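You operate a simulated robot arm through the tools that you are given. There is no shell and no other tool.

The job below is to be done with a simulated two-armed robot. You get a single attempt, and the scene is never put back.

## Task
Draw the seam to the card's gap with the red lever and prove it by gauge.
Fine: a stroke is 1 mm; slide the yellow gauge out before drawing and at the end.

The check looks at the end state, three seconds after you hand in, the way a careful person would. Anything else that was tipped, shoved, dropped, spilled or broken makes it a failure.

## Robot
Two 7-joint arms with fingered hands on one trunk that stands fixed in place. Base frame: the origin is at the foot of the trunk, x ahead of it, y to its left, z up. Units: mm, rad, N and s.
The left shoulder is at [85, 125, 999], the right one opposite. With the tool pointing down near the work surface each hand reaches from about 480 to 880 mm from the base axis, measured 20 degrees to its own side. Payload 4 kg a hand.
The tool frame of a hand sits at the grasp point between the pads (the TCP): z along the fingers, y along the line on which they close. The tips reach 29 mm beyond it. Largest opening 100 mm; the body of the gripper starts 34 mm behind the TCP. The gripper is a hand of 5 fingers: y runs from the thumb to the fingers, the wrist lies at [-15, -105, -177] in the tool frame, and closing takes about 1.5 s.
Orientation is that of the tool frame in the base frame, as a unit quaternion [x, y, z, w]. With the fingers straight down and the wrist toward the robot, the tool's x, y and z point along [0, 1, 0], [1, 0, 0] and [0, 0, -1] of the base frame.

## Interface
- The arms move only by the tool step_arm. It takes "left_moves", "right_moves" or both (then of equal length, played together; a hand with none holds still); each is a list of rows, each a list of 6 numbers: the shift along the tool's x, y, z in mm, then the turn, a rotation vector about the tool's x, y, z in rad. In form: [[dx, dy, dz, ax, ay, az], ...]. A call has 1 to 20 rows; each row shifts and turns the commanded pose from where the row before left it, along the tool's axes as they then stand. "left_claw" and "right_claw" are, for a hand that has rows, the opening, from 0 (shut) to 1 (fully open), set as the call begins (left out, the last holds). Rows are played at 5 a second. More than 50 mm and 0.15 rad between two rows, or a gripper value outside its range, and nothing of the call is played. A pose out of reach is approached as far as the arm can. The call stops where the force on the tool passes 40 N (or 10 N more than at its start, if that is more) or the arm is blocked; 0.2 s more then pass. The fingers move at their own pace (about 45 mm/s each) and stop on an object; they squeeze with about 25 N. The grip force told is the motor's: it shows also when the fingers shut on nothing. Time passes only in rows, and 0.2 s behind the last, so rows that do not move let the fingers close. It gives the time, the measured TCP pose, the force on the tool (base axes), the opening and the grip force at its end, in the units of the frame above (readings bear some noise), with the torque about the TCP (base axes, N m) and any sound that the robot's microphone picked up, and new pictures: "pictures" is both (left out), scene, wrist or none (wrist: the cameras of the hands that moved).
- Cameras (640 x 400 px; columns grow to the right, rows downward): "scene" is now at [179.2, -0.4, 1128.1]; the picture's right is [-0.16, -0.99, 0.00], its down [-0.62, 0.10, -0.78] and it looks along [0.77, -0.12, -0.63] (base axes); focal length 272 px, centre (320, 200). "left" rides on the left gripper at [-66, -86, -121] in its tool frame; the picture's right is [-0.76, -0.31, 0.58], its down [0.59, -0.70, 0.40] and it looks along [0.28, 0.64, 0.71] (tool axes); focal length 247 px, centre (320, 200). "right" rides on the right gripper at [66, -86, -121] in its tool frame; the picture's right is [-0.76, 0.31, -0.58], its down [-0.59, -0.70, 0.40] and it looks along [-0.28, 0.64, 0.71] (tool axes); focal length 247 px, centre (320, 200). There is no depth. A picture from a camera that has moved, and an enlarged one, comes with that camera's place and axes in the base frame and with its lens. The place of the scene camera against the robot may be out by one fixed shift of up to 25 mm in any direction.
- lift_body(by): slides the trunk up (or, below 0, down) by that many mm; the arms and the scene camera ride with it, the base frame stays. It gives what a move gives, with no picture.
- finger_targets(index, middle, ring, little, thumb_bend, thumb_turn, hand): sets how far each is bent, from 0 (flat) to 1 (curled in); at 0.3 the hand is open as for a grip, at 0.7 the pads meet at the TCP. One left out holds its place. A second passes; each finger stops where it meets its share of the squeeze, and holds until it gets a number again. A gripper value or a shape takes the hand back. It gives what a move gives, with no picture; readings hold the bend of each and the force on index, middle, ring, little, thumb and palm. thumb_turn goes from beside the hand (0) to across from the fingers (1), as for a grip.
- grasp_type(shape, hand): the hand has 5 fingers and takes this shape, open, in about a second: jaw (thumb against the fingers, like two jaws); tri (thumb and two fingers); tip (a fingertip pinch); poke (one finger out to press); point (the index stretched); flat (the hand flat); cup (the hand cupped); fist (a fist). The gripper value then closes the fingers along that shape, each until it touches; the sizes above hold for jaw. It gives what a move gives, with no picture.
- aim_head(pan, tilt): turns the head with the scene camera to pan (to the left, within 1.396 rad either way) and tilt (down, from -0.506 to 1.204), counted from straight ahead of the robot. It gives what a move gives, and a new picture of the scene camera.
- zoom(camera, box): a new picture of the part [left, top, right, bottom] of that camera's present view, enlarged. The clock stands still meanwhile.
- sign_off(): hands the job in; it is judged then, once.

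Nothing tells you positions but the pictures and the camera data. Unless the task says otherwise, let go and move clear before handing in.

The tools are called after "Call:" as name(argument=value, ...) on one line, values as JSON. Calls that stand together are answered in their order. step_arm: Moves the arms, as the interface text tells. Its arguments: {"type":"object","properties":{"left_moves":{"type":"array"},"left_claw":{"type":"number"},"right_moves":{"type":"array"},"right_claw":{"type":"number"},"pictures":{"type":"string","enum":["both","scene","wrist","none"]}},"required":[]} The other tools are called the same way: lift_body (by) slides the trunk up or down; grasp_type (shape, hand) gives the hand a shape; finger_targets (index, middle, ring, little, thumb_bend, thumb_turn, hand) moves the fingers one by one; aim_head (pan, tilt) turns the head that bears the scene camera; zoom (camera, box) takes an enlarged picture of a part of a camera's view; sign_off () hands the job in.

At the start:

```text
clock: 0.0
left_tcp_pos: [623.3, 121.0, 858.2]
left_tool_rot: [0.707, 0.708, 0.001, -0.001]
left_wrist_force: [0.4, 0.7, -0.4]
left_wrist_torque: [0.03, -0.01, 0.0]
left_grip_width: 99.9
left_grip_force: 0.0
left_shape: jaw
left_bend: [0.3, 0.3, 0.3, 0.3, 0.3, 0.98]
left_finger forces: [0.0, 0.0, 0.0, 0.0, 0.1, 0.1]
right_tcp_pos: [463.0, -414.5, 835.9]
right_tool_rot: [0.707, 0.707, 0.0, 0.0]
right_wrist_force: [-0.3, 0.0, 0.0]
right_wrist_torque: [-0.01, -0.01, -0.01]
right_grip_width: 100.0
right_grip_force: 0.1
right_shape: jaw
right_bend: [0.3, 0.3, 0.3, 0.3, 0.3, 0.98]
right_finger forces: [0.0, 0.0, 0.0, 0.1, 0.0, 0.1]
trunk travel left (down, up): [-200.0, 547.0]
head pan, tilt: [-0.155, 0.682]
```

scene: 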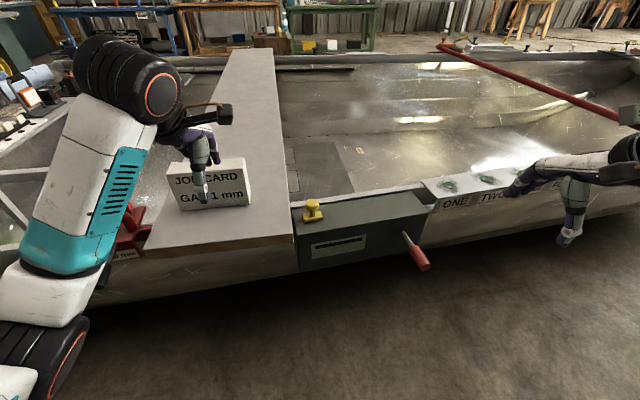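
right: 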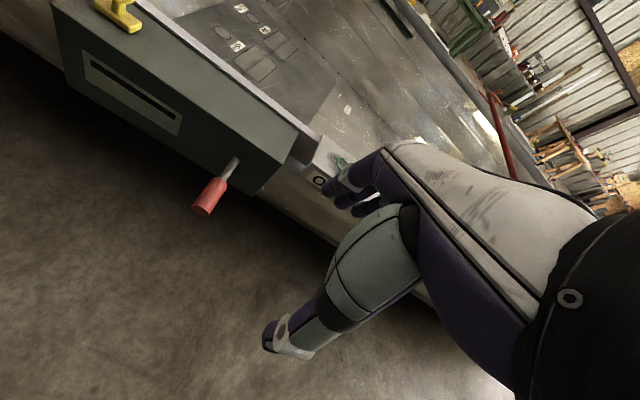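
left: 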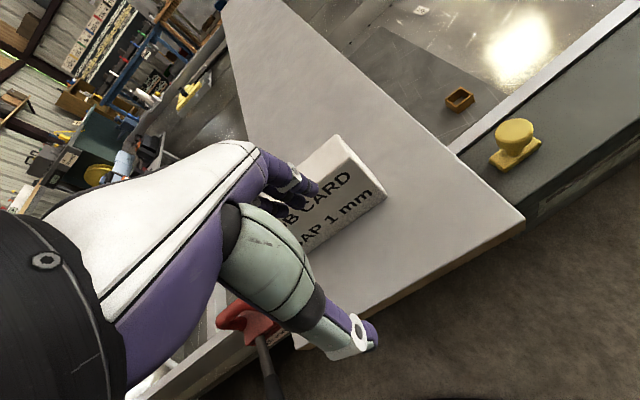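

I see a boat-like metal workpiece with a white board carrying a card that reads "JOB CARD GAP 1 mm", a green-grey box with a yellow knob on top and a red lever on its front, and plates marked ONE, TWO and so on at the right. I will look closer at each part before I move.

Call:
zoom(camera="scene", box=[280, 170, 480, 295])

Call:
zoom(camera="scene", box=[130, 140, 290, 265])

Call:
zoom(camera="scene", box=[410, 130, 640, 274])

Call:
zoom(camera="right", box=[0, 0, 400, 250])

Call:
zoom(camera="left", box=[300, 50, 640, 262])

```text
3.20 times, centred on (380, 232) of scene
camera zoom: at [179.2, -0.4, 1128.1], right [-0.16, -0.99, 0.0], down [-0.62, 0.1, -0.78], along [0.77, -0.12, -0.63], focal length 870 px, centre (128, 96)
```

zoom: 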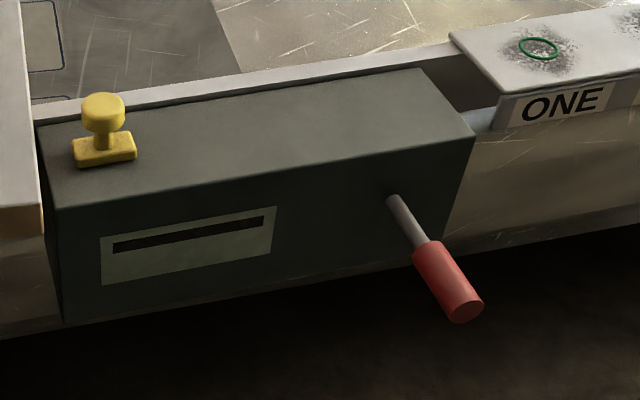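

```text
3.20 times, centred on (210, 202) of scene
camera zoom: at [179.2, -0.4, 1128.1], right [-0.16, -0.99, 0.0], down [-0.62, 0.1, -0.78], along [0.77, -0.12, -0.63], focal length 870 px, centre (672, 192)
```

zoom: 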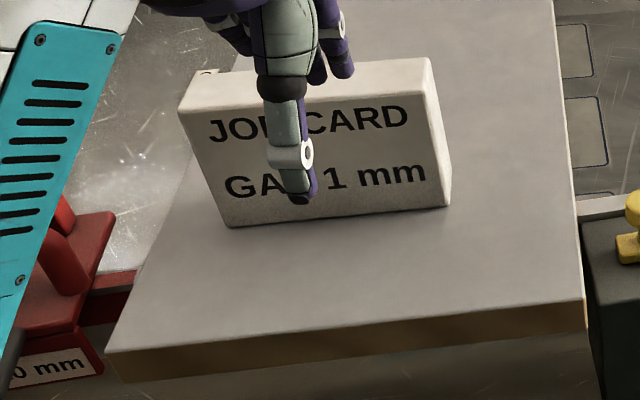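

```text
2.78 times, centred on (525, 202) of scene
camera zoom: at [179.2, -0.4, 1128.1], right [-0.16, -0.99, 0.0], down [-0.62, 0.1, -0.78], along [0.77, -0.12, -0.63], focal length 755 px, centre (-249, 194)
```

zoom: 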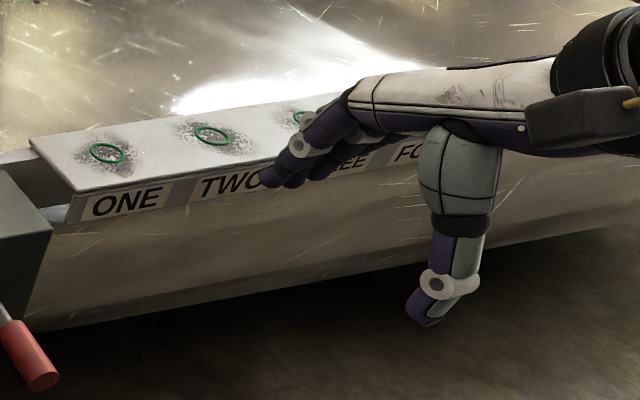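

```text
1.60 times, centred on (200, 125) of right
camera zoom: at [377.3, -350.1, 957.1], right [0.31, -0.76, 0.58], down [-0.7, -0.59, -0.4], along [0.64, -0.28, -0.71], focal length 395 px, centre (512, 320)
```

zoom: 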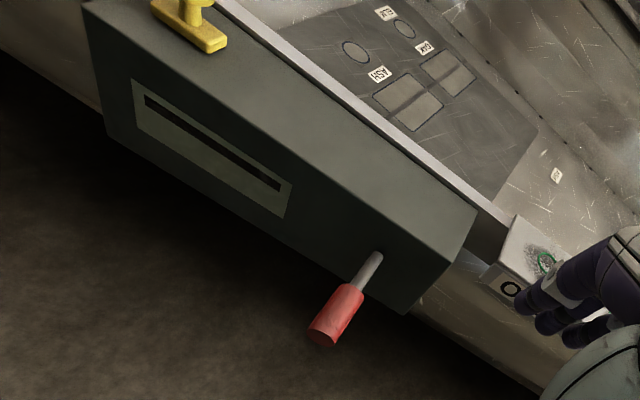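

```text
1.88 times, centred on (470, 156) of left
camera zoom: at [539.7, 55.2, 977.9], right [-0.31, -0.76, -0.58], down [-0.7, 0.59, -0.4], along [0.64, 0.28, -0.71], focal length 465 px, centre (38, 283)
```

zoom: 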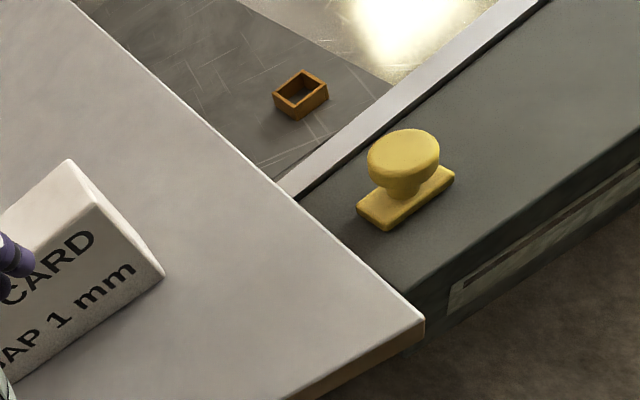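

The box seems to carry a slot window, the yellow slider on top and the red lever on its right. I also see a red object labelled "…0 mm" on the left and numbered plates on the right, so I'll turn the head to see the whole work area.

Call:
aim_head(pan=0.5, tilt=0.75)

Call:
aim_head(pan=-0.7, tilt=0.7)

Call:
aim_head(pan=-0.1, tilt=0.95)

```text
clock: 1.0
left_tcp_pos: [623.9, 122.6, 858.5]
left_tool_rot: [0.707, 0.707, -0.001, 0.0]
left_wrist_force: [0.2, 0.3, -0.7]
left_wrist_torque: [0.01, -0.01, -0.01]
left_grip_width: 100.0
left_grip_force: 0.1
left_shape: jaw
left_bend: [0.3, 0.3, 0.3, 0.3, 0.3, 0.98]
left_finger forces: [0.0, 0.0, 0.0, 0.0, 0.1, 0.0]
right_tcp_pos: [463.2, -415.6, 835.0]
right_tool_rot: [0.707, 0.707, 0.0, 0.0]
right_wrist_force: [0.8, 0.5, -0.1]
right_wrist_torque: [-0.02, 0.02, -0.01]
right_grip_width: 99.7
right_grip_force: 0.0
right_shape: jaw
right_bend: [0.3, 0.3, 0.3, 0.3, 0.3, 0.98]
right_finger forces: [0.0, 0.0, 0.0, 0.0, 0.0, 0.0]
trunk travel left (down, up): [-200.0, 547.0]
head pan, tilt: [0.499, 0.75]
camera scene: at [167.5, 52.5, 1122.3], right [0.48, -0.88, 0.0], down [-0.6, -0.33, -0.73], along [0.64, 0.35, -0.68], focal length 272 px, centre (320, 200)
```

scene: 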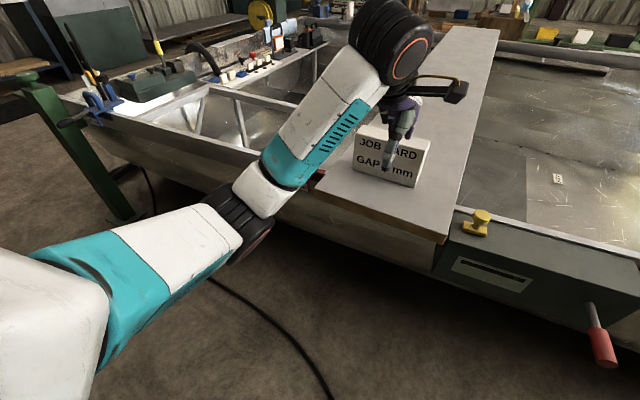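

```text
clock: 2.4
left_tcp_pos: [624.6, 120.6, 858.0]
left_tool_rot: [0.707, 0.707, -0.001, -0.001]
left_wrist_force: [-0.1, -0.1, -0.2]
left_wrist_torque: [0.0, 0.02, -0.01]
left_grip_width: 99.7
left_grip_force: 0.1
left_shape: jaw
left_bend: [0.3, 0.3, 0.3, 0.3, 0.3, 0.98]
left_finger forces: [0.0, 0.0, 0.0, 0.0, 0.0, 0.0]
right_tcp_pos: [463.1, -415.0, 835.9]
right_tool_rot: [0.707, 0.707, 0.0, 0.001]
right_wrist_force: [-0.4, 0.1, -0.1]
right_wrist_torque: [0.03, 0.02, 0.0]
right_grip_width: 100.0
right_grip_force: 0.0
right_shape: jaw
right_bend: [0.3, 0.3, 0.3, 0.3, 0.3, 0.98]
right_finger forces: [0.0, 0.0, 0.0, 0.0, 0.0, 0.1]
trunk travel left (down, up): [-200.0, 547.0]
head pan, tilt: [-0.7, 0.7]
camera scene: at [159.6, -41.8, 1126.6], right [-0.64, -0.77, 0.0], down [-0.49, 0.41, -0.76], along [0.58, -0.49, -0.64], focal length 272 px, centre (320, 200)
```

scene: 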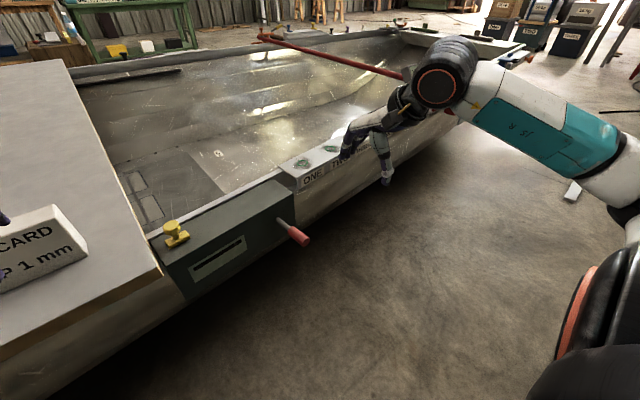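

```text
clock: 3.4
left_tcp_pos: [625.0, 121.6, 857.3]
left_tool_rot: [0.707, 0.707, 0.0, 0.0]
left_wrist_force: [0.4, -0.8, -0.3]
left_wrist_torque: [0.01, 0.03, -0.02]
left_grip_width: 99.7
left_grip_force: 0.0
left_shape: jaw
left_bend: [0.3, 0.3, 0.3, 0.3, 0.3, 0.98]
left_finger forces: [0.1, 0.0, 0.0, 0.1, 0.0, 0.0]
right_tcp_pos: [462.3, -415.3, 836.3]
right_tool_rot: [0.707, 0.707, 0.0, 0.0]
right_wrist_force: [0.1, 0.1, 0.2]
right_wrist_torque: [-0.01, -0.02, 0.0]
right_grip_width: 99.8
right_grip_force: 0.1
right_shape: jaw
right_bend: [0.3, 0.3, 0.3, 0.3, 0.3, 0.98]
right_finger forces: [0.1, 0.0, 0.0, 0.0, 0.0, 0.0]
trunk travel left (down, up): [-200.0, 547.0]
head pan, tilt: [-0.099, 0.949]
camera scene: at [167.0, 5.6, 1106.8], right [-0.1, -0.99, 0.0], down [-0.81, 0.08, -0.58], along [0.58, -0.06, -0.81], focal length 272 px, centre (320, 200)
```

scene: 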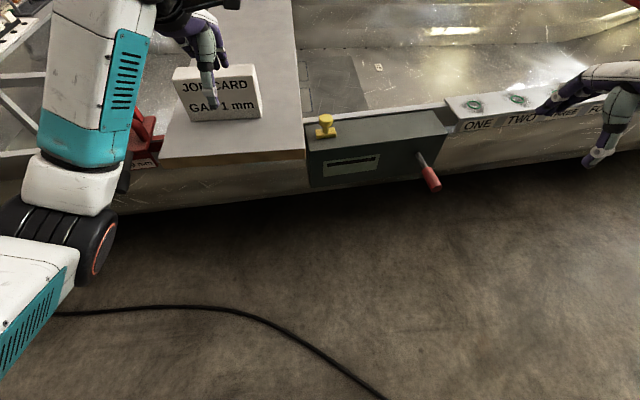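

There are three stations: a red clamp-like device at the left, the box with lever, window and yellow knob in the middle, and the numbered plates at the right. I'll zoom on the red device and the box, then lift the left hand to clear the view.

Call:
zoom(camera="scene", box=[90, 80, 210, 180])

Call:
zoom(camera="scene", box=[290, 80, 470, 200])

Call:
zoom(camera="left", box=[150, 250, 390, 400])

Call:
step_arm(left_moves=[[0, 0, -40, 0, 0, 0], [0, 0, -40, 0, 0, 0], [0, 0, -40, 0, 0, 0], [0, 0, -30, 0, 0, 0]], pictures="both")

```text
4.00 times, centred on (150, 130) of scene
camera zoom: at [167.0, 5.6, 1106.8], right [-0.1, -0.99, 0.0], down [-0.81, 0.08, -0.58], along [0.58, -0.06, -0.81], focal length 1087 px, centre (1000, 480)
```

zoom: 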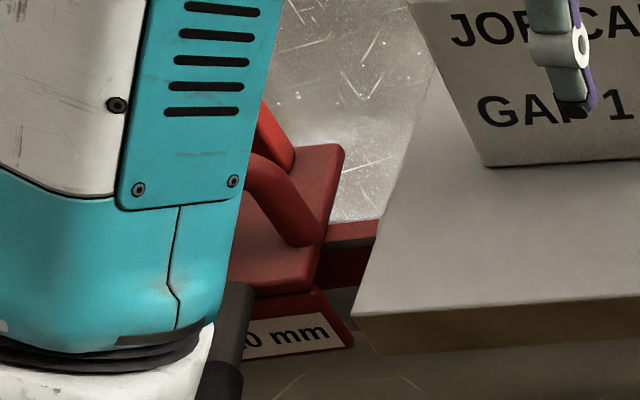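

```text
3.33 times, centred on (380, 140) of scene
camera zoom: at [167.0, 5.6, 1106.8], right [-0.1, -0.99, 0.0], down [-0.81, 0.08, -0.58], along [0.58, -0.06, -0.81], focal length 906 px, centre (120, 400)
```

zoom: 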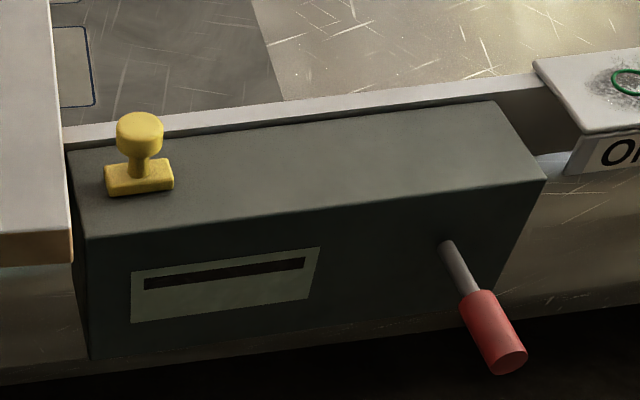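

```text
2.67 times, centred on (270, 325) of left
camera zoom: at [539.7, 55.2, 977.9], right [-0.31, -0.76, -0.58], down [-0.7, 0.59, -0.4], along [0.64, 0.28, -0.71], focal length 659 px, centre (453, -133)
```

zoom: 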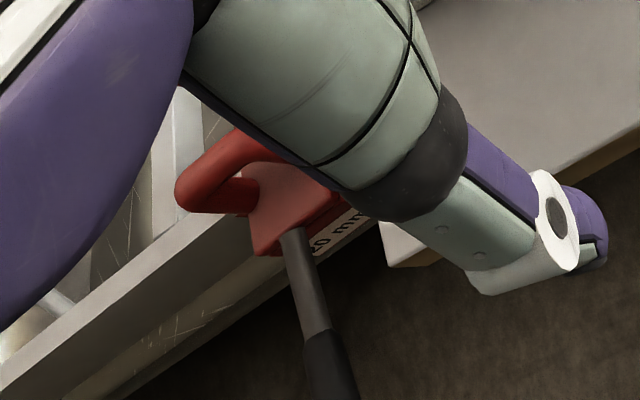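

```text
clock: 4.4
left_tcp_pos: [625.0, 120.1, 1008.6]
left_tool_rot: [0.707, 0.707, 0.0, -0.001]
left_wrist_force: [0.0, -0.2, 0.0]
left_wrist_torque: [0.02, 0.0, 0.01]
left_grip_width: 99.6
left_grip_force: 0.0
left_shape: jaw
left_bend: [0.3, 0.3, 0.3, 0.3, 0.3, 0.98]
left_finger forces: [0.0, 0.0, 0.0, 0.0, 0.1, 0.1]
right_tcp_pos: [462.9, -415.4, 836.1]
right_tool_rot: [0.707, 0.707, 0.0, 0.0]
right_wrist_force: [-0.6, 0.2, -0.3]
right_wrist_torque: [0.0, 0.02, -0.02]
right_grip_width: 99.7
right_grip_force: 0.1
right_shape: jaw
right_bend: [0.3, 0.3, 0.3, 0.3, 0.3, 0.98]
right_finger forces: [0.0, 0.0, 0.0, 0.0, 0.0, 0.1]
trunk travel left (down, up): [-200.0, 547.0]
head pan, tilt: [-0.099, 0.949]
camera scene: at [166.8, 5.5, 1106.8], right [-0.1, -0.99, 0.0], down [-0.81, 0.08, -0.58], along [0.58, -0.06, -0.81], focal length 272 px, centre (320, 200)
camera left: at [540.6, 55.6, 1129.4], right [-0.31, -0.76, -0.58], down [-0.7, 0.59, -0.4], along [0.64, 0.28, -0.71], focal length 247 px, centre (320, 200)
```

scene: 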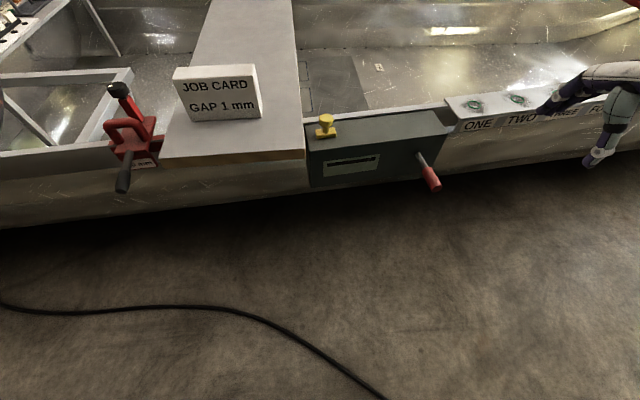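
left: 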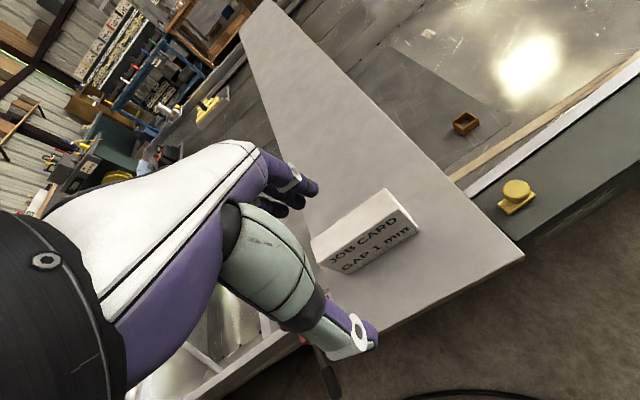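

Call:
zoom(camera="scene", box=[70, 60, 310, 210])

Call:
zoom(camera="scene", box=[100, 70, 180, 200])

Call:
zoom(camera="scene", box=[430, 70, 640, 190])

```text
2.67 times, centred on (190, 135) of scene
camera zoom: at [166.8, 5.5, 1106.8], right [-0.1, -0.99, 0.0], down [-0.81, 0.08, -0.58], along [0.58, -0.06, -0.81], focal length 725 px, centre (667, 373)
```

zoom: 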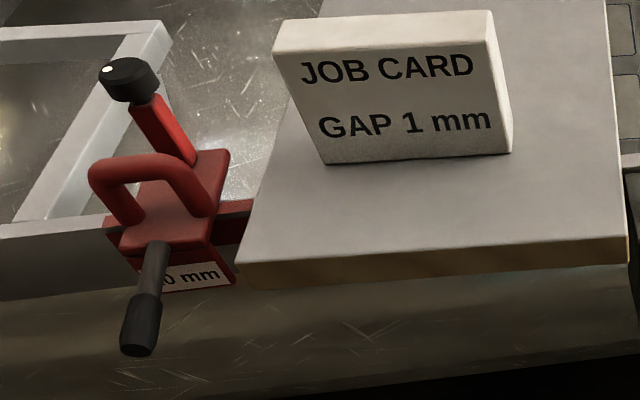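

```text
3.08 times, centred on (140, 135) of scene
camera zoom: at [166.8, 5.5, 1106.8], right [-0.1, -0.99, 0.0], down [-0.81, 0.08, -0.58], along [0.58, -0.06, -0.81], focal length 836 px, centre (874, 400)
```

zoom: 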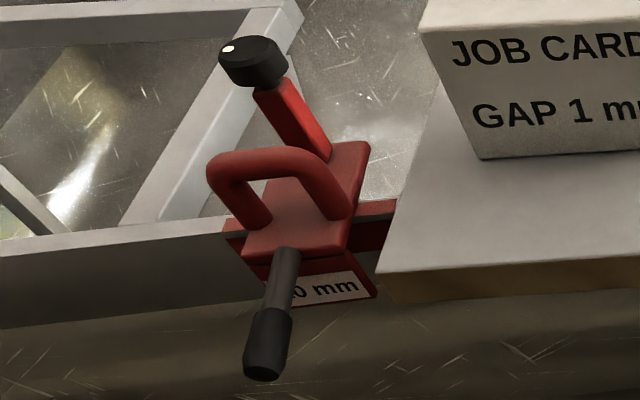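

```text
3.05 times, centred on (535, 130) of scene
camera zoom: at [166.8, 5.5, 1106.8], right [-0.1, -0.99, 0.0], down [-0.81, 0.08, -0.58], along [0.58, -0.06, -0.81], focal length 828 px, centre (-335, 413)
```

zoom: 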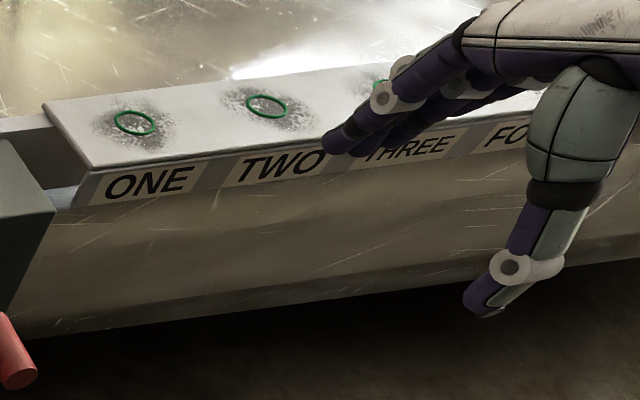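

The red clamp at the far left is a different tool; the lever with the red grip is on the box, with rod base near [652,-315,600], and the yellow knob is near [697,-75,645]. I'll zoom hard on the window and knob and on the card-side edge to understand the mechanism.

Call:
zoom(camera="scene", box=[300, 105, 390, 195])

Call:
zoom(camera="scene", box=[318, 145, 388, 183])

Call:
zoom(camera="scene", box=[395, 100, 475, 200])

Call:
zoom(camera="left", box=[440, 90, 640, 260])

```text
4.44 times, centred on (345, 150) of scene
camera zoom: at [166.8, 5.5, 1106.8], right [-0.1, -0.99, 0.0], down [-0.81, 0.08, -0.58], along [0.58, -0.06, -0.81], focal length 1208 px, centre (209, 422)
```

zoom: 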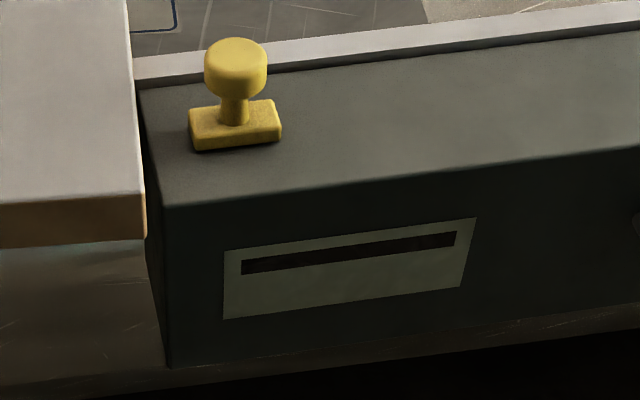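

```text
9.14 times, centred on (353, 164) of scene
camera zoom: at [166.8, 5.5, 1106.8], right [-0.1, -0.99, 0.0], down [-0.81, 0.08, -0.58], along [0.58, -0.06, -0.81], focal length 2484 px, centre (18, 529)
```

zoom: 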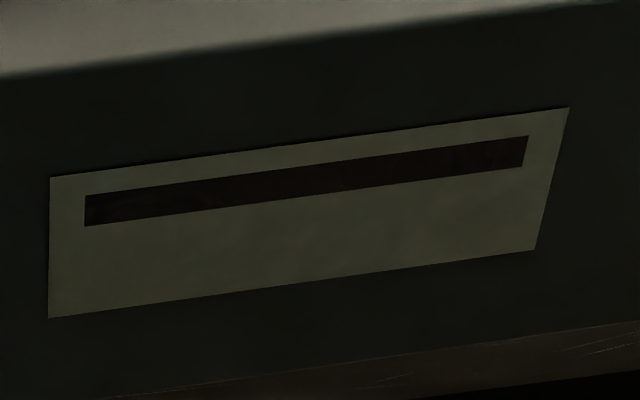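

```text
4.00 times, centred on (435, 150) of scene
camera zoom: at [166.8, 5.5, 1106.8], right [-0.1, -0.99, 0.0], down [-0.81, 0.08, -0.58], along [0.58, -0.06, -0.81], focal length 1087 px, centre (-140, 400)
```

zoom: 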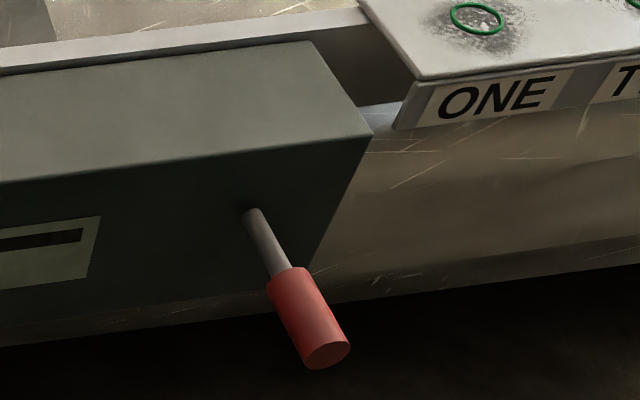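

```text
2.35 times, centred on (540, 175) of left
camera zoom: at [540.6, 55.6, 1129.4], right [-0.31, -0.76, -0.58], down [-0.7, 0.59, -0.4], along [0.64, 0.28, -0.71], focal length 581 px, centre (-198, 259)
```

zoom: 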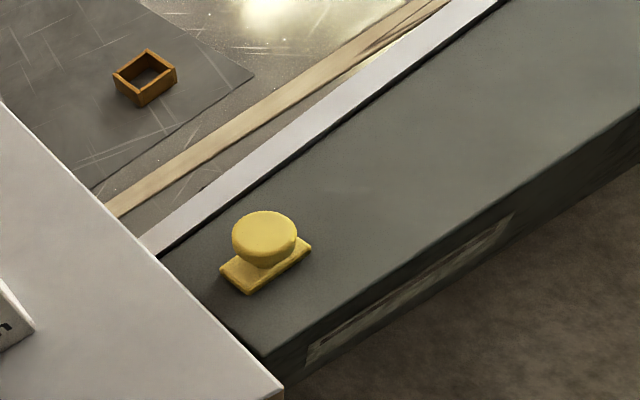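

The plate on the box front has a dark slot that may be the seam or a readout. I'll bring the right wrist camera closer above and in front of the box, staying well clear of everything.

Call:
step_arm(right_moves=[[36, 9, 19, 0, 0, 0], [36, 9, 19, 0, 0, 0], [36, 9, 19, 0, 0, 0], [36, 9, 19, 0, 0, 0], [36, 9, 19, 0, 0, 0], [36, 9, 19, 0, 0, 0]], pictures="both")

Call:
zoom(camera="right", box=[100, 0, 420, 200])

```text
clock: 5.8
left_tcp_pos: [624.8, 122.4, 1008.5]
left_tool_rot: [0.707, 0.707, -0.001, -0.001]
left_wrist_force: [-0.9, 0.2, -0.5]
left_wrist_torque: [-0.01, -0.02, 0.01]
left_grip_width: 99.8
left_grip_force: 0.0
left_shape: jaw
left_bend: [0.3, 0.3, 0.3, 0.3, 0.3, 0.98]
left_finger forces: [0.0, 0.0, 0.0, 0.1, 0.0, 0.0]
right_tcp_pos: [517.2, -196.5, 721.0]
right_tool_rot: [0.707, 0.707, 0.001, -0.001]
right_wrist_force: [0.3, -1.0, 0.9]
right_wrist_torque: [-0.04, 0.01, 0.02]
right_grip_width: 99.5
right_grip_force: 0.0
right_shape: jaw
right_bend: [0.3, 0.3, 0.3, 0.3, 0.3, 0.98]
right_finger forces: [0.1, 0.0, 0.1, 0.1, 0.1, 0.0]
trunk travel left (down, up): [-200.0, 547.0]
head pan, tilt: [-0.099, 0.949]
camera scene: at [167.4, 6.0, 1106.6], right [-0.1, -0.99, 0.0], down [-0.81, 0.08, -0.58], along [0.58, -0.06, -0.81], focal length 272 px, centre (320, 200)
camera right: at [431.9, -132.6, 842.6], right [0.31, -0.76, 0.58], down [-0.7, -0.59, -0.4], along [0.64, -0.28, -0.71], focal length 247 px, centre (320, 200)
```

scene: 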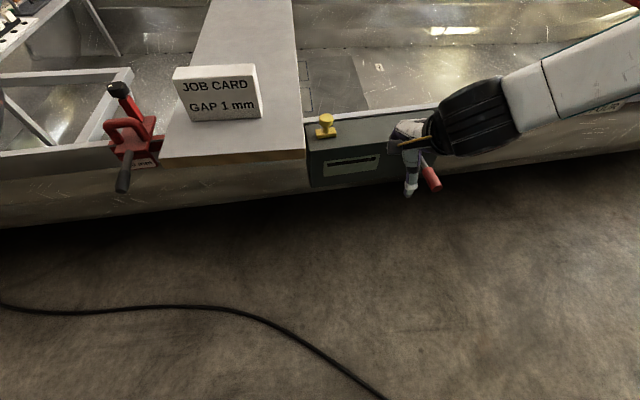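
right: 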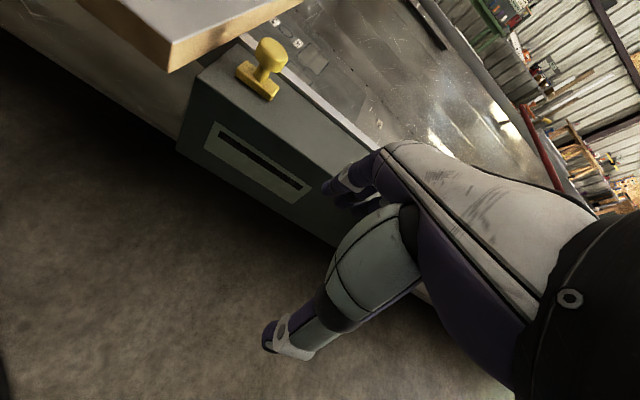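

```text
2.00 times, centred on (260, 100) of right
camera zoom: at [431.9, -132.6, 842.6], right [0.31, -0.76, 0.58], down [-0.7, -0.59, -0.4], along [0.64, -0.28, -0.71], focal length 494 px, centre (440, 400)
```

zoom: 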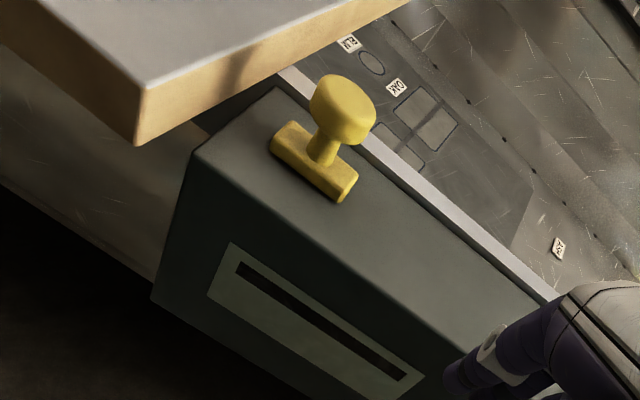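

The box ends just right of the board, with the yellow knob on its foot on the left part of the box top. I'll zoom on the window slot and on the knob's foot for marks, tracks or a blade.

Call:
zoom(camera="right", box=[195, 110, 325, 210])

Call:
zoom(camera="right", box=[215, 25, 315, 115])

```text
4.00 times, centred on (260, 160) of right
camera zoom: at [431.9, -132.6, 842.6], right [0.31, -0.76, 0.58], down [-0.7, -0.59, -0.4], along [0.64, -0.28, -0.71], focal length 988 px, centre (560, 360)
```

zoom: 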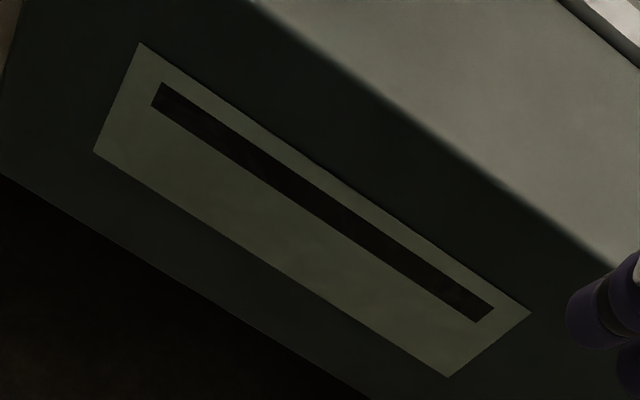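

```text
4.44 times, centred on (265, 70) of right
camera zoom: at [431.9, -132.6, 842.6], right [0.31, -0.76, 0.58], down [-0.7, -0.59, -0.4], along [0.64, -0.28, -0.71], focal length 1098 px, centre (564, 778)
```

zoom: 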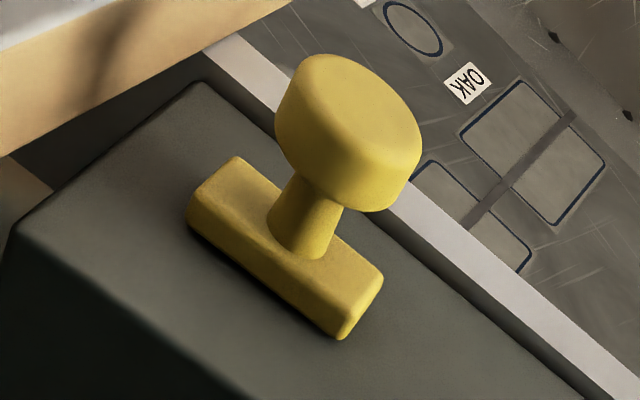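

The lever's rod comes straight out of the box face toward me at roughly z≈575, and the knob sits at about [700,-74,650] with its foot along the box's length. I'll move the right hand aside to look at the lever from closer.

Call:
step_arm(right_moves=[[-37, -3, 0, 0, 0, 0], [-37, -3, 0, 0, 0, 0], [-37, -3, 0, 0, 0, 0], [-37, -3, 0, 0, 0, 0], [-37, -3, 0, 0, 0, 0], [-37, -2, 0, 0, 0, 0]], pictures="both")

Call:
zoom(camera="right", box=[160, 80, 320, 240])

Call:
zoom(camera="right", box=[0, 0, 240, 150])

```text
clock: 7.2
left_tcp_pos: [625.2, 122.4, 1009.2]
left_tool_rot: [0.707, 0.707, -0.001, 0.001]
left_wrist_force: [0.8, 0.1, 0.3]
left_wrist_torque: [-0.02, -0.02, -0.04]
left_grip_width: 99.8
left_grip_force: 0.0
left_shape: jaw
left_bend: [0.3, 0.3, 0.3, 0.3, 0.3, 0.98]
left_finger forces: [0.0, 0.0, 0.1, 0.0, 0.0, 0.1]
right_tcp_pos: [500.7, -420.8, 721.3]
right_tool_rot: [0.707, 0.707, 0.001, 0.0]
right_wrist_force: [-0.3, 0.7, 0.3]
right_wrist_torque: [0.01, 0.03, -0.02]
right_grip_width: 99.9
right_grip_force: 0.1
right_shape: jaw
right_bend: [0.3, 0.3, 0.3, 0.3, 0.3, 0.98]
right_finger forces: [0.0, 0.0, 0.0, 0.0, 0.0, 0.1]
trunk travel left (down, up): [-200.0, 547.0]
head pan, tilt: [-0.099, 0.949]
camera scene: at [167.0, 5.6, 1106.8], right [-0.1, -0.99, 0.0], down [-0.81, 0.08, -0.58], along [0.58, -0.06, -0.81], focal length 272 px, centre (320, 200)
camera right: at [414.5, -355.8, 842.4], right [0.31, -0.76, 0.58], down [-0.7, -0.59, -0.4], along [0.64, -0.28, -0.71], focal length 247 px, centre (320, 200)
```

scene: 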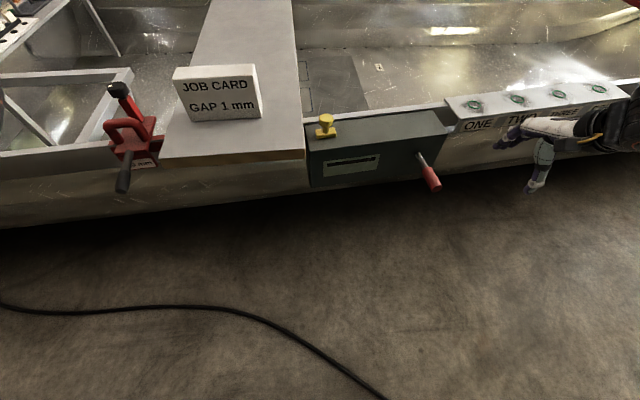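
right: 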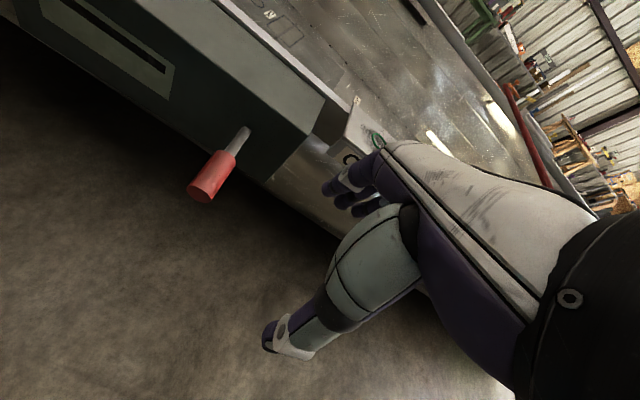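

```text
2.50 times, centred on (240, 160) of right
camera zoom: at [414.5, -355.8, 842.4], right [0.31, -0.76, 0.58], down [-0.7, -0.59, -0.4], along [0.64, -0.28, -0.71], focal length 617 px, centre (520, 300)
```

zoom: 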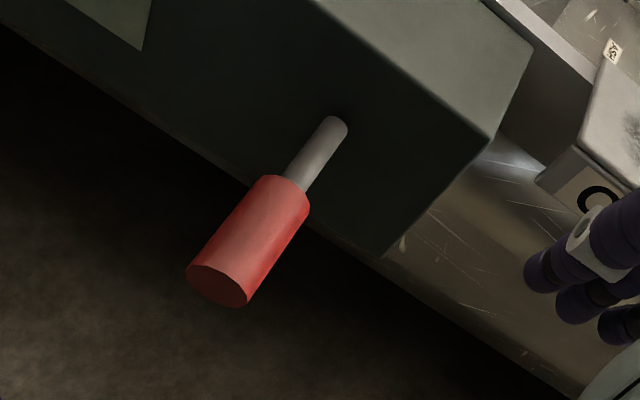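

```text
2.67 times, centred on (120, 75) of right
camera zoom: at [414.5, -355.8, 842.4], right [0.31, -0.76, 0.58], down [-0.7, -0.59, -0.4], along [0.64, -0.28, -0.71], focal length 659 px, centre (853, 533)
```

zoom: 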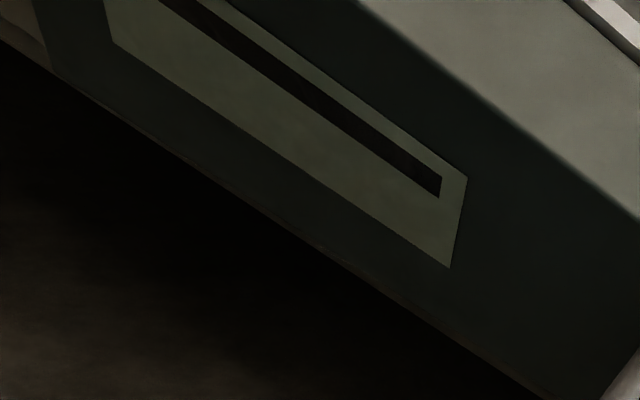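

The box top is at about z=637, its front edge running from about [648,-32] to [677,-386], and the lever stands out horizontally near z≈588 with its grip around [570,-328]. Next I bring the left hand, half closed, above the yellow knob for a closer look, leaving the lever alone until the gauge is out.

Call:
step_arm(left_moves=[[-32, 8, 34, 0, 0, 0], [-32, 8, 34, 0, 0, 0], [-32, 8, 34, 0, 0, 0], [-32, 8, 34, 0, 0, 0], [-32, 8, 34, 0, 0, 0], [-31, 8, 34, 0, 0, 0]], left_claw=0.6, pictures="both")

Call:
zoom(camera="left", box=[280, 100, 520, 260])

Call:
zoom(camera="scene", box=[260, 60, 440, 200])

```text
clock: 8.6
left_tcp_pos: [674.2, -68.5, 805.1]
left_tool_rot: [0.708, 0.706, 0.0, 0.001]
left_wrist_force: [0.7, -0.1, 0.0]
left_wrist_torque: [-0.03, -0.02, -0.03]
left_grip_width: 60.4
left_grip_force: 0.0
left_shape: jaw
left_bend: [0.4, 0.39, 0.73, 0.44, 0.3, 1.0]
left_finger forces: [0.0, 0.0, 0.1, 0.0, 0.1, 0.1]
right_tcp_pos: [501.4, -423.1, 721.2]
right_tool_rot: [0.708, 0.706, 0.0, 0.0]
right_wrist_force: [-1.2, 0.2, -0.2]
right_wrist_torque: [-0.02, -0.05, 0.01]
right_grip_width: 99.9
right_grip_force: 0.0
right_shape: jaw
right_bend: [0.3, 0.3, 0.3, 0.3, 0.3, 0.98]
right_finger forces: [0.0, 0.0, 0.0, 0.0, 0.1, 0.0]
trunk travel left (down, up): [-200.0, 547.0]
head pan, tilt: [-0.099, 0.949]
camera scene: at [168.3, 4.8, 1106.7], right [-0.1, -0.99, 0.0], down [-0.81, 0.08, -0.58], along [0.58, -0.06, -0.81], focal length 272 px, centre (320, 200)
camera left: at [590.8, -135.6, 925.5], right [-0.31, -0.76, -0.58], down [-0.7, 0.59, -0.4], along [0.64, 0.28, -0.71], focal length 247 px, centre (320, 200)
```

scene: 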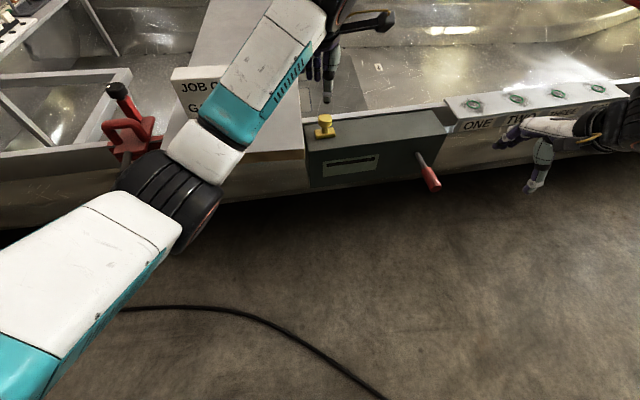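
left: 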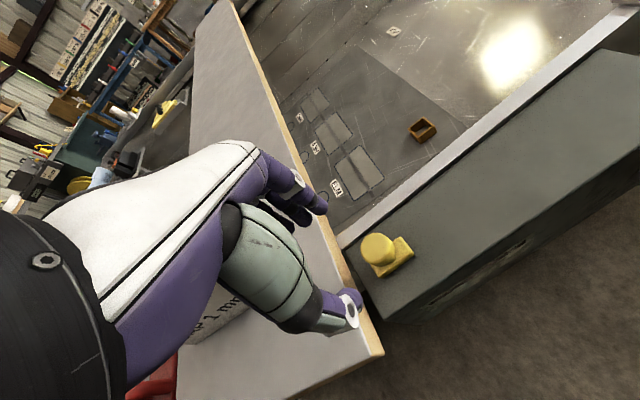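

```text
2.50 times, centred on (400, 180) of left
camera zoom: at [590.8, -135.6, 925.5], right [-0.31, -0.76, -0.58], down [-0.7, 0.59, -0.4], along [0.64, 0.28, -0.71], focal length 617 px, centre (120, 250)
```

zoom: 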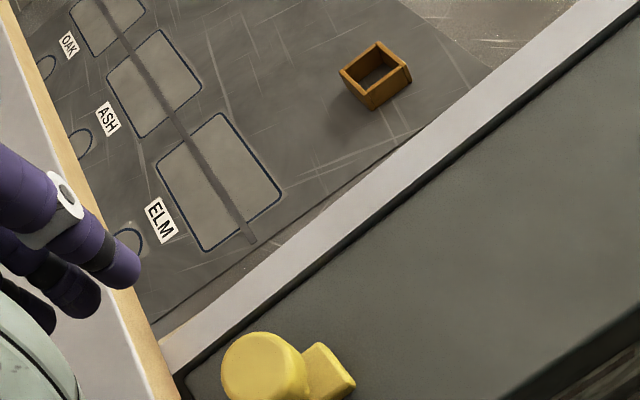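

```text
2.86 times, centred on (350, 130) of scene
camera zoom: at [168.3, 4.8, 1106.7], right [-0.1, -0.99, 0.0], down [-0.81, 0.08, -0.58], along [0.58, -0.06, -0.81], focal length 776 px, centre (234, 400)
```

zoom: 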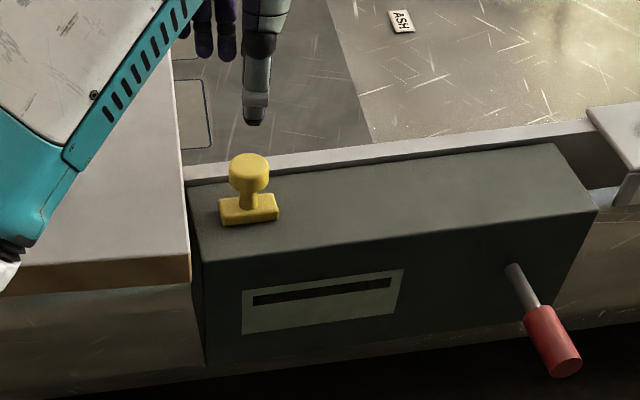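

The knob is at about [705,-76,679], a 32 mm disc above a foot on the box top. The board's near right corner is about [621,-18,675], so I check the left elbow against the card and board before lowering.

Call:
aim_head(pan=0.25, tilt=0.8)

Call:
zoom(camera="right", box=[0, 0, 640, 400])

```text
clock: 9.5
left_tcp_pos: [671.9, -68.4, 808.1]
left_tool_rot: [0.708, 0.706, -0.001, 0.0]
left_wrist_force: [0.1, 1.2, -0.4]
left_wrist_torque: [-0.01, -0.01, -0.02]
left_grip_width: 60.2
left_grip_force: 0.1
left_shape: jaw
left_bend: [0.4, 0.39, 0.73, 0.44, 0.3, 1.0]
left_finger forces: [0.1, 0.0, 0.1, 0.0, 0.1, 0.0]
right_tcp_pos: [499.7, -420.9, 721.2]
right_tool_rot: [0.707, 0.707, 0.0, -0.001]
right_wrist_force: [-0.5, -0.1, 0.3]
right_wrist_torque: [0.0, 0.02, 0.0]
right_grip_width: 99.8
right_grip_force: 0.1
right_shape: jaw
right_bend: [0.3, 0.3, 0.3, 0.3, 0.3, 0.98]
right_finger forces: [0.0, 0.0, 0.0, 0.0, 0.1, 0.0]
trunk travel left (down, up): [-200.0, 547.0]
head pan, tilt: [0.25, 0.799]
camera scene: at [171.6, 32.0, 1118.5], right [0.24, -0.97, 0.0], down [-0.7, -0.17, -0.7], along [0.68, 0.17, -0.72], focal length 272 px, centre (320, 200)
```

scene: 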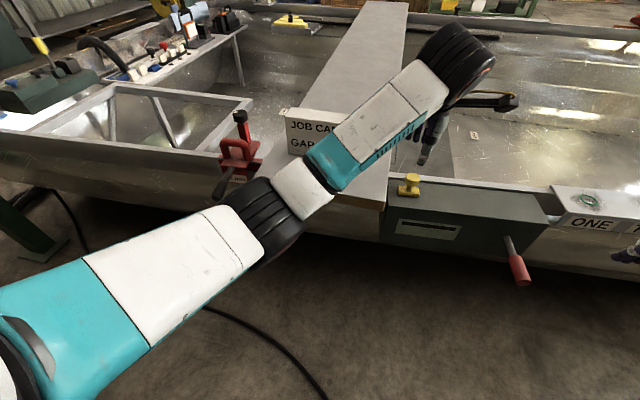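

```text
1.00 times, centred on (320, 200) of right (not enlarged: the box is as wide or as high as the picture)
camera zoom: at [413.2, -356.1, 842.7], right [0.31, -0.76, 0.58], down [-0.7, -0.59, -0.4], along [0.64, -0.28, -0.71], focal length 247 px, centre (320, 200)
```

zoom: 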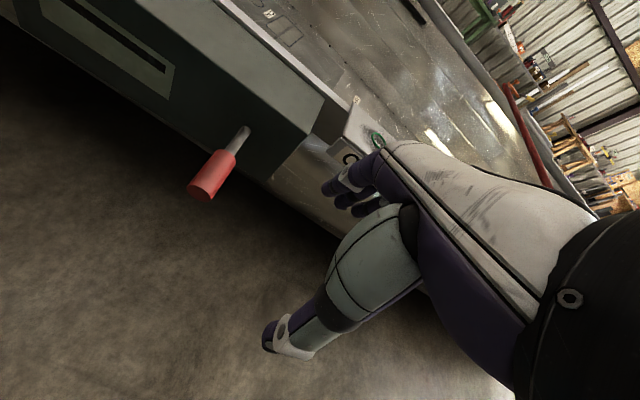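

The elbow hangs in front of the board around [404,164,822] and will stay clear of the card when the hand goes lower. I move the left hand over the knob in two stages, checking in between.

Call:
step_arm(left_moves=[[-4, 16, 23, 0, 0, 0], [-4, 17, 23, 0, 0, 0]], left_claw=0.6, pictures="both")

Call:
zoom(camera="left", box=[220, 140, 460, 290])

Call:
zoom(camera="scene", box=[340, 100, 560, 260])

```text
clock: 10.1
left_tcp_pos: [705.7, -75.7, 757.8]
left_tool_rot: [0.708, 0.707, 0.0, 0.0]
left_wrist_force: [-0.3, 0.2, 0.8]
left_wrist_torque: [0.01, 0.02, 0.02]
left_grip_width: 60.4
left_grip_force: 0.0
left_shape: jaw
left_bend: [0.4, 0.39, 0.73, 0.44, 0.3, 1.0]
left_finger forces: [0.0, 0.0, 0.0, 0.0, 0.0, 0.0]
right_tcp_pos: [500.6, -420.1, 721.8]
right_tool_rot: [0.707, 0.707, 0.0, 0.0]
right_wrist_force: [-1.0, 0.4, -0.2]
right_wrist_torque: [0.01, -0.01, 0.05]
right_grip_width: 99.9
right_grip_force: 0.0
right_shape: jaw
right_bend: [0.3, 0.3, 0.3, 0.3, 0.3, 0.98]
right_finger forces: [0.1, 0.0, 0.0, 0.1, 0.0, 0.1]
trunk travel left (down, up): [-200.0, 547.0]
head pan, tilt: [0.25, 0.799]
camera scene: at [172.7, 32.6, 1118.3], right [0.25, -0.97, 0.0], down [-0.7, -0.18, -0.7], along [0.68, 0.17, -0.72], focal length 272 px, centre (320, 200)
camera left: at [621.1, -143.0, 879.0], right [-0.31, -0.76, -0.58], down [-0.7, 0.59, -0.4], along [0.64, 0.28, -0.71], focal length 247 px, centre (320, 200)
```

scene: 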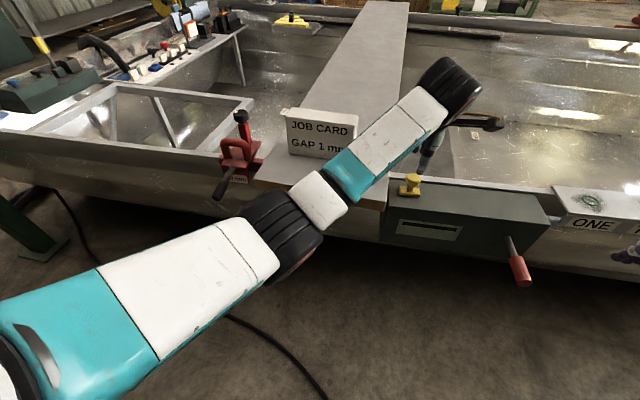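
left: 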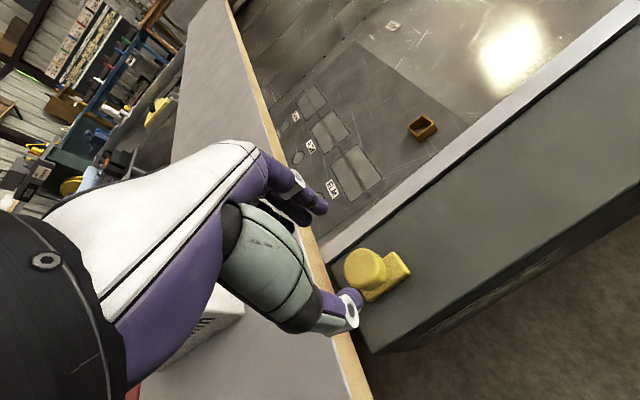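

```text
2.67 times, centred on (340, 215) of left
camera zoom: at [621.1, -143.0, 879.0], right [-0.31, -0.76, -0.58], down [-0.7, 0.59, -0.4], along [0.64, 0.28, -0.71], focal length 659 px, centre (267, 160)
```

zoom: 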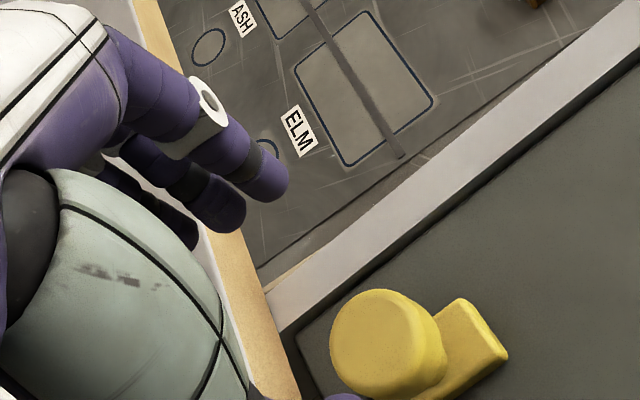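

```text
2.50 times, centred on (450, 180) of scene
camera zoom: at [172.7, 32.6, 1118.3], right [0.25, -0.97, 0.0], down [-0.7, -0.18, -0.7], along [0.68, 0.17, -0.72], focal length 679 px, centre (-5, 250)
```

zoom: 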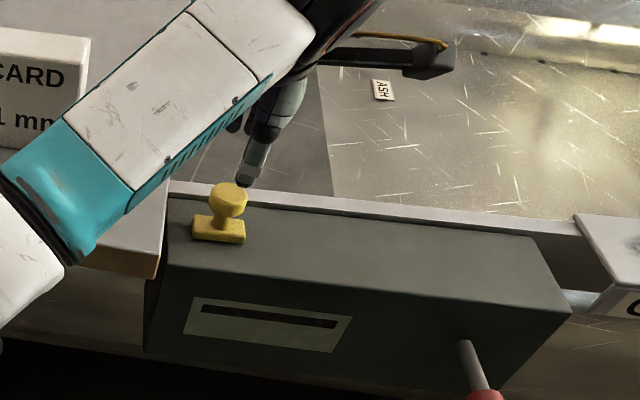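

The TCP is right above the knob at [705,-76]. To keep the ring and little fingers away from the board edge I'll switch the left hand to the three-finger shape and check it before lowering.

Call:
grasp_type(hand="left", shape="tri")

Call:
step_arm(left_moves=[[0, 0, 0, 0, 0, 0], [0, 0, 0, 0, 0, 0], [0, 0, 0, 0, 0, 0]], left_claw=0.7, pictures="both")

Call:
zoom(camera="left", box=[220, 140, 460, 340])

```text
clock: 11.0
left_tcp_pos: [705.3, -75.9, 759.5]
left_tool_rot: [0.707, 0.707, -0.001, 0.0]
left_wrist_force: [0.0, -0.1, -0.4]
left_wrist_torque: [0.01, -0.03, 0.02]
left_grip_width: 100.1
left_grip_force: 0.1
left_shape: tri
left_bend: [0.3, 0.3, 0.99, 0.99, 0.3, 0.98]
left_finger forces: [0.0, 0.0, 0.0, 0.0, 0.0, 0.0]
right_tcp_pos: [499.5, -421.2, 719.8]
right_tool_rot: [0.706, 0.708, 0.0, 0.0]
right_wrist_force: [-0.6, 0.6, -0.4]
right_wrist_torque: [0.01, -0.04, -0.01]
right_grip_width: 99.7
right_grip_force: 0.1
right_shape: jaw
right_bend: [0.3, 0.3, 0.3, 0.3, 0.3, 0.98]
right_finger forces: [0.1, 0.1, 0.0, 0.0, 0.0, 0.0]
trunk travel left (down, up): [-200.0, 547.0]
head pan, tilt: [0.25, 0.799]
```

```text
clock: 11.8
left_tcp_pos: [703.9, -77.1, 759.3]
left_tool_rot: [0.707, 0.707, 0.0, 0.0]
left_wrist_force: [-0.6, -0.1, 0.2]
left_wrist_torque: [0.01, 0.02, 0.02]
left_grip_width: 70.3
left_grip_force: 0.0
left_shape: tri
left_bend: [0.41, 0.35, 0.99, 0.99, 0.3, 0.99]
left_finger forces: [0.1, 0.0, 0.0, 0.0, 0.0, 0.0]
right_tcp_pos: [500.3, -420.7, 721.6]
right_tool_rot: [0.707, 0.707, 0.0, 0.0]
right_wrist_force: [0.1, 0.4, -0.3]
right_wrist_torque: [-0.04, -0.03, -0.02]
right_grip_width: 99.8
right_grip_force: 0.0
right_shape: jaw
right_bend: [0.3, 0.3, 0.3, 0.3, 0.3, 0.98]
right_finger forces: [0.1, 0.0, 0.0, 0.1, 0.1, 0.0]
trunk travel left (down, up): [-200.0, 547.0]
head pan, tilt: [0.25, 0.799]
camera scene: at [173.0, 32.8, 1118.3], right [0.25, -0.97, 0.0], down [-0.69, -0.18, -0.7], along [0.68, 0.17, -0.72], focal length 272 px, centre (320, 200)
camera left: at [621.5, -142.5, 879.5], right [-0.31, -0.76, -0.58], down [-0.7, 0.59, -0.4], along [0.64, 0.28, -0.71], focal length 247 px, centre (320, 200)
```

scene: 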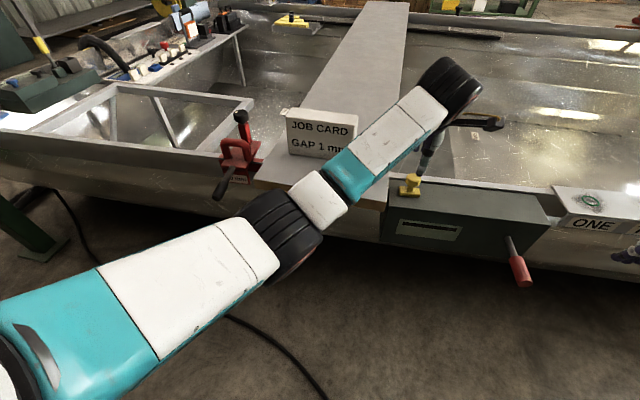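
left: 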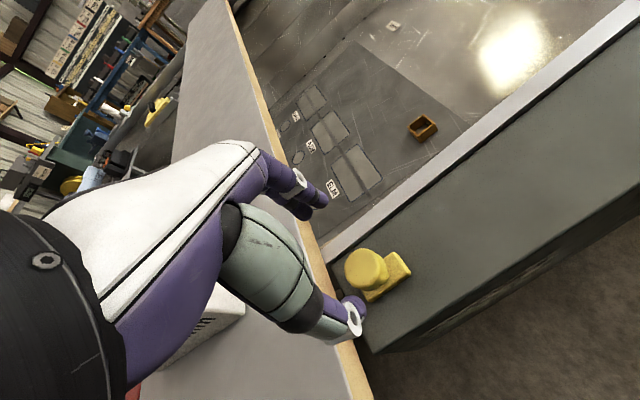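

```text
2.00 times, centred on (340, 240) of left
camera zoom: at [621.5, -142.5, 879.5], right [-0.31, -0.76, -0.58], down [-0.7, 0.59, -0.4], along [0.64, 0.28, -0.71], focal length 494 px, centre (280, 120)
```

zoom: 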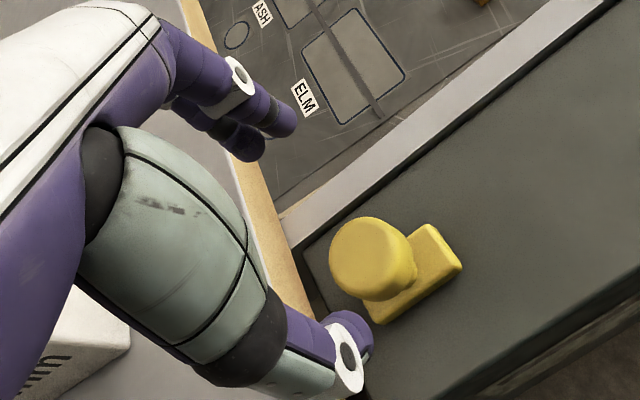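

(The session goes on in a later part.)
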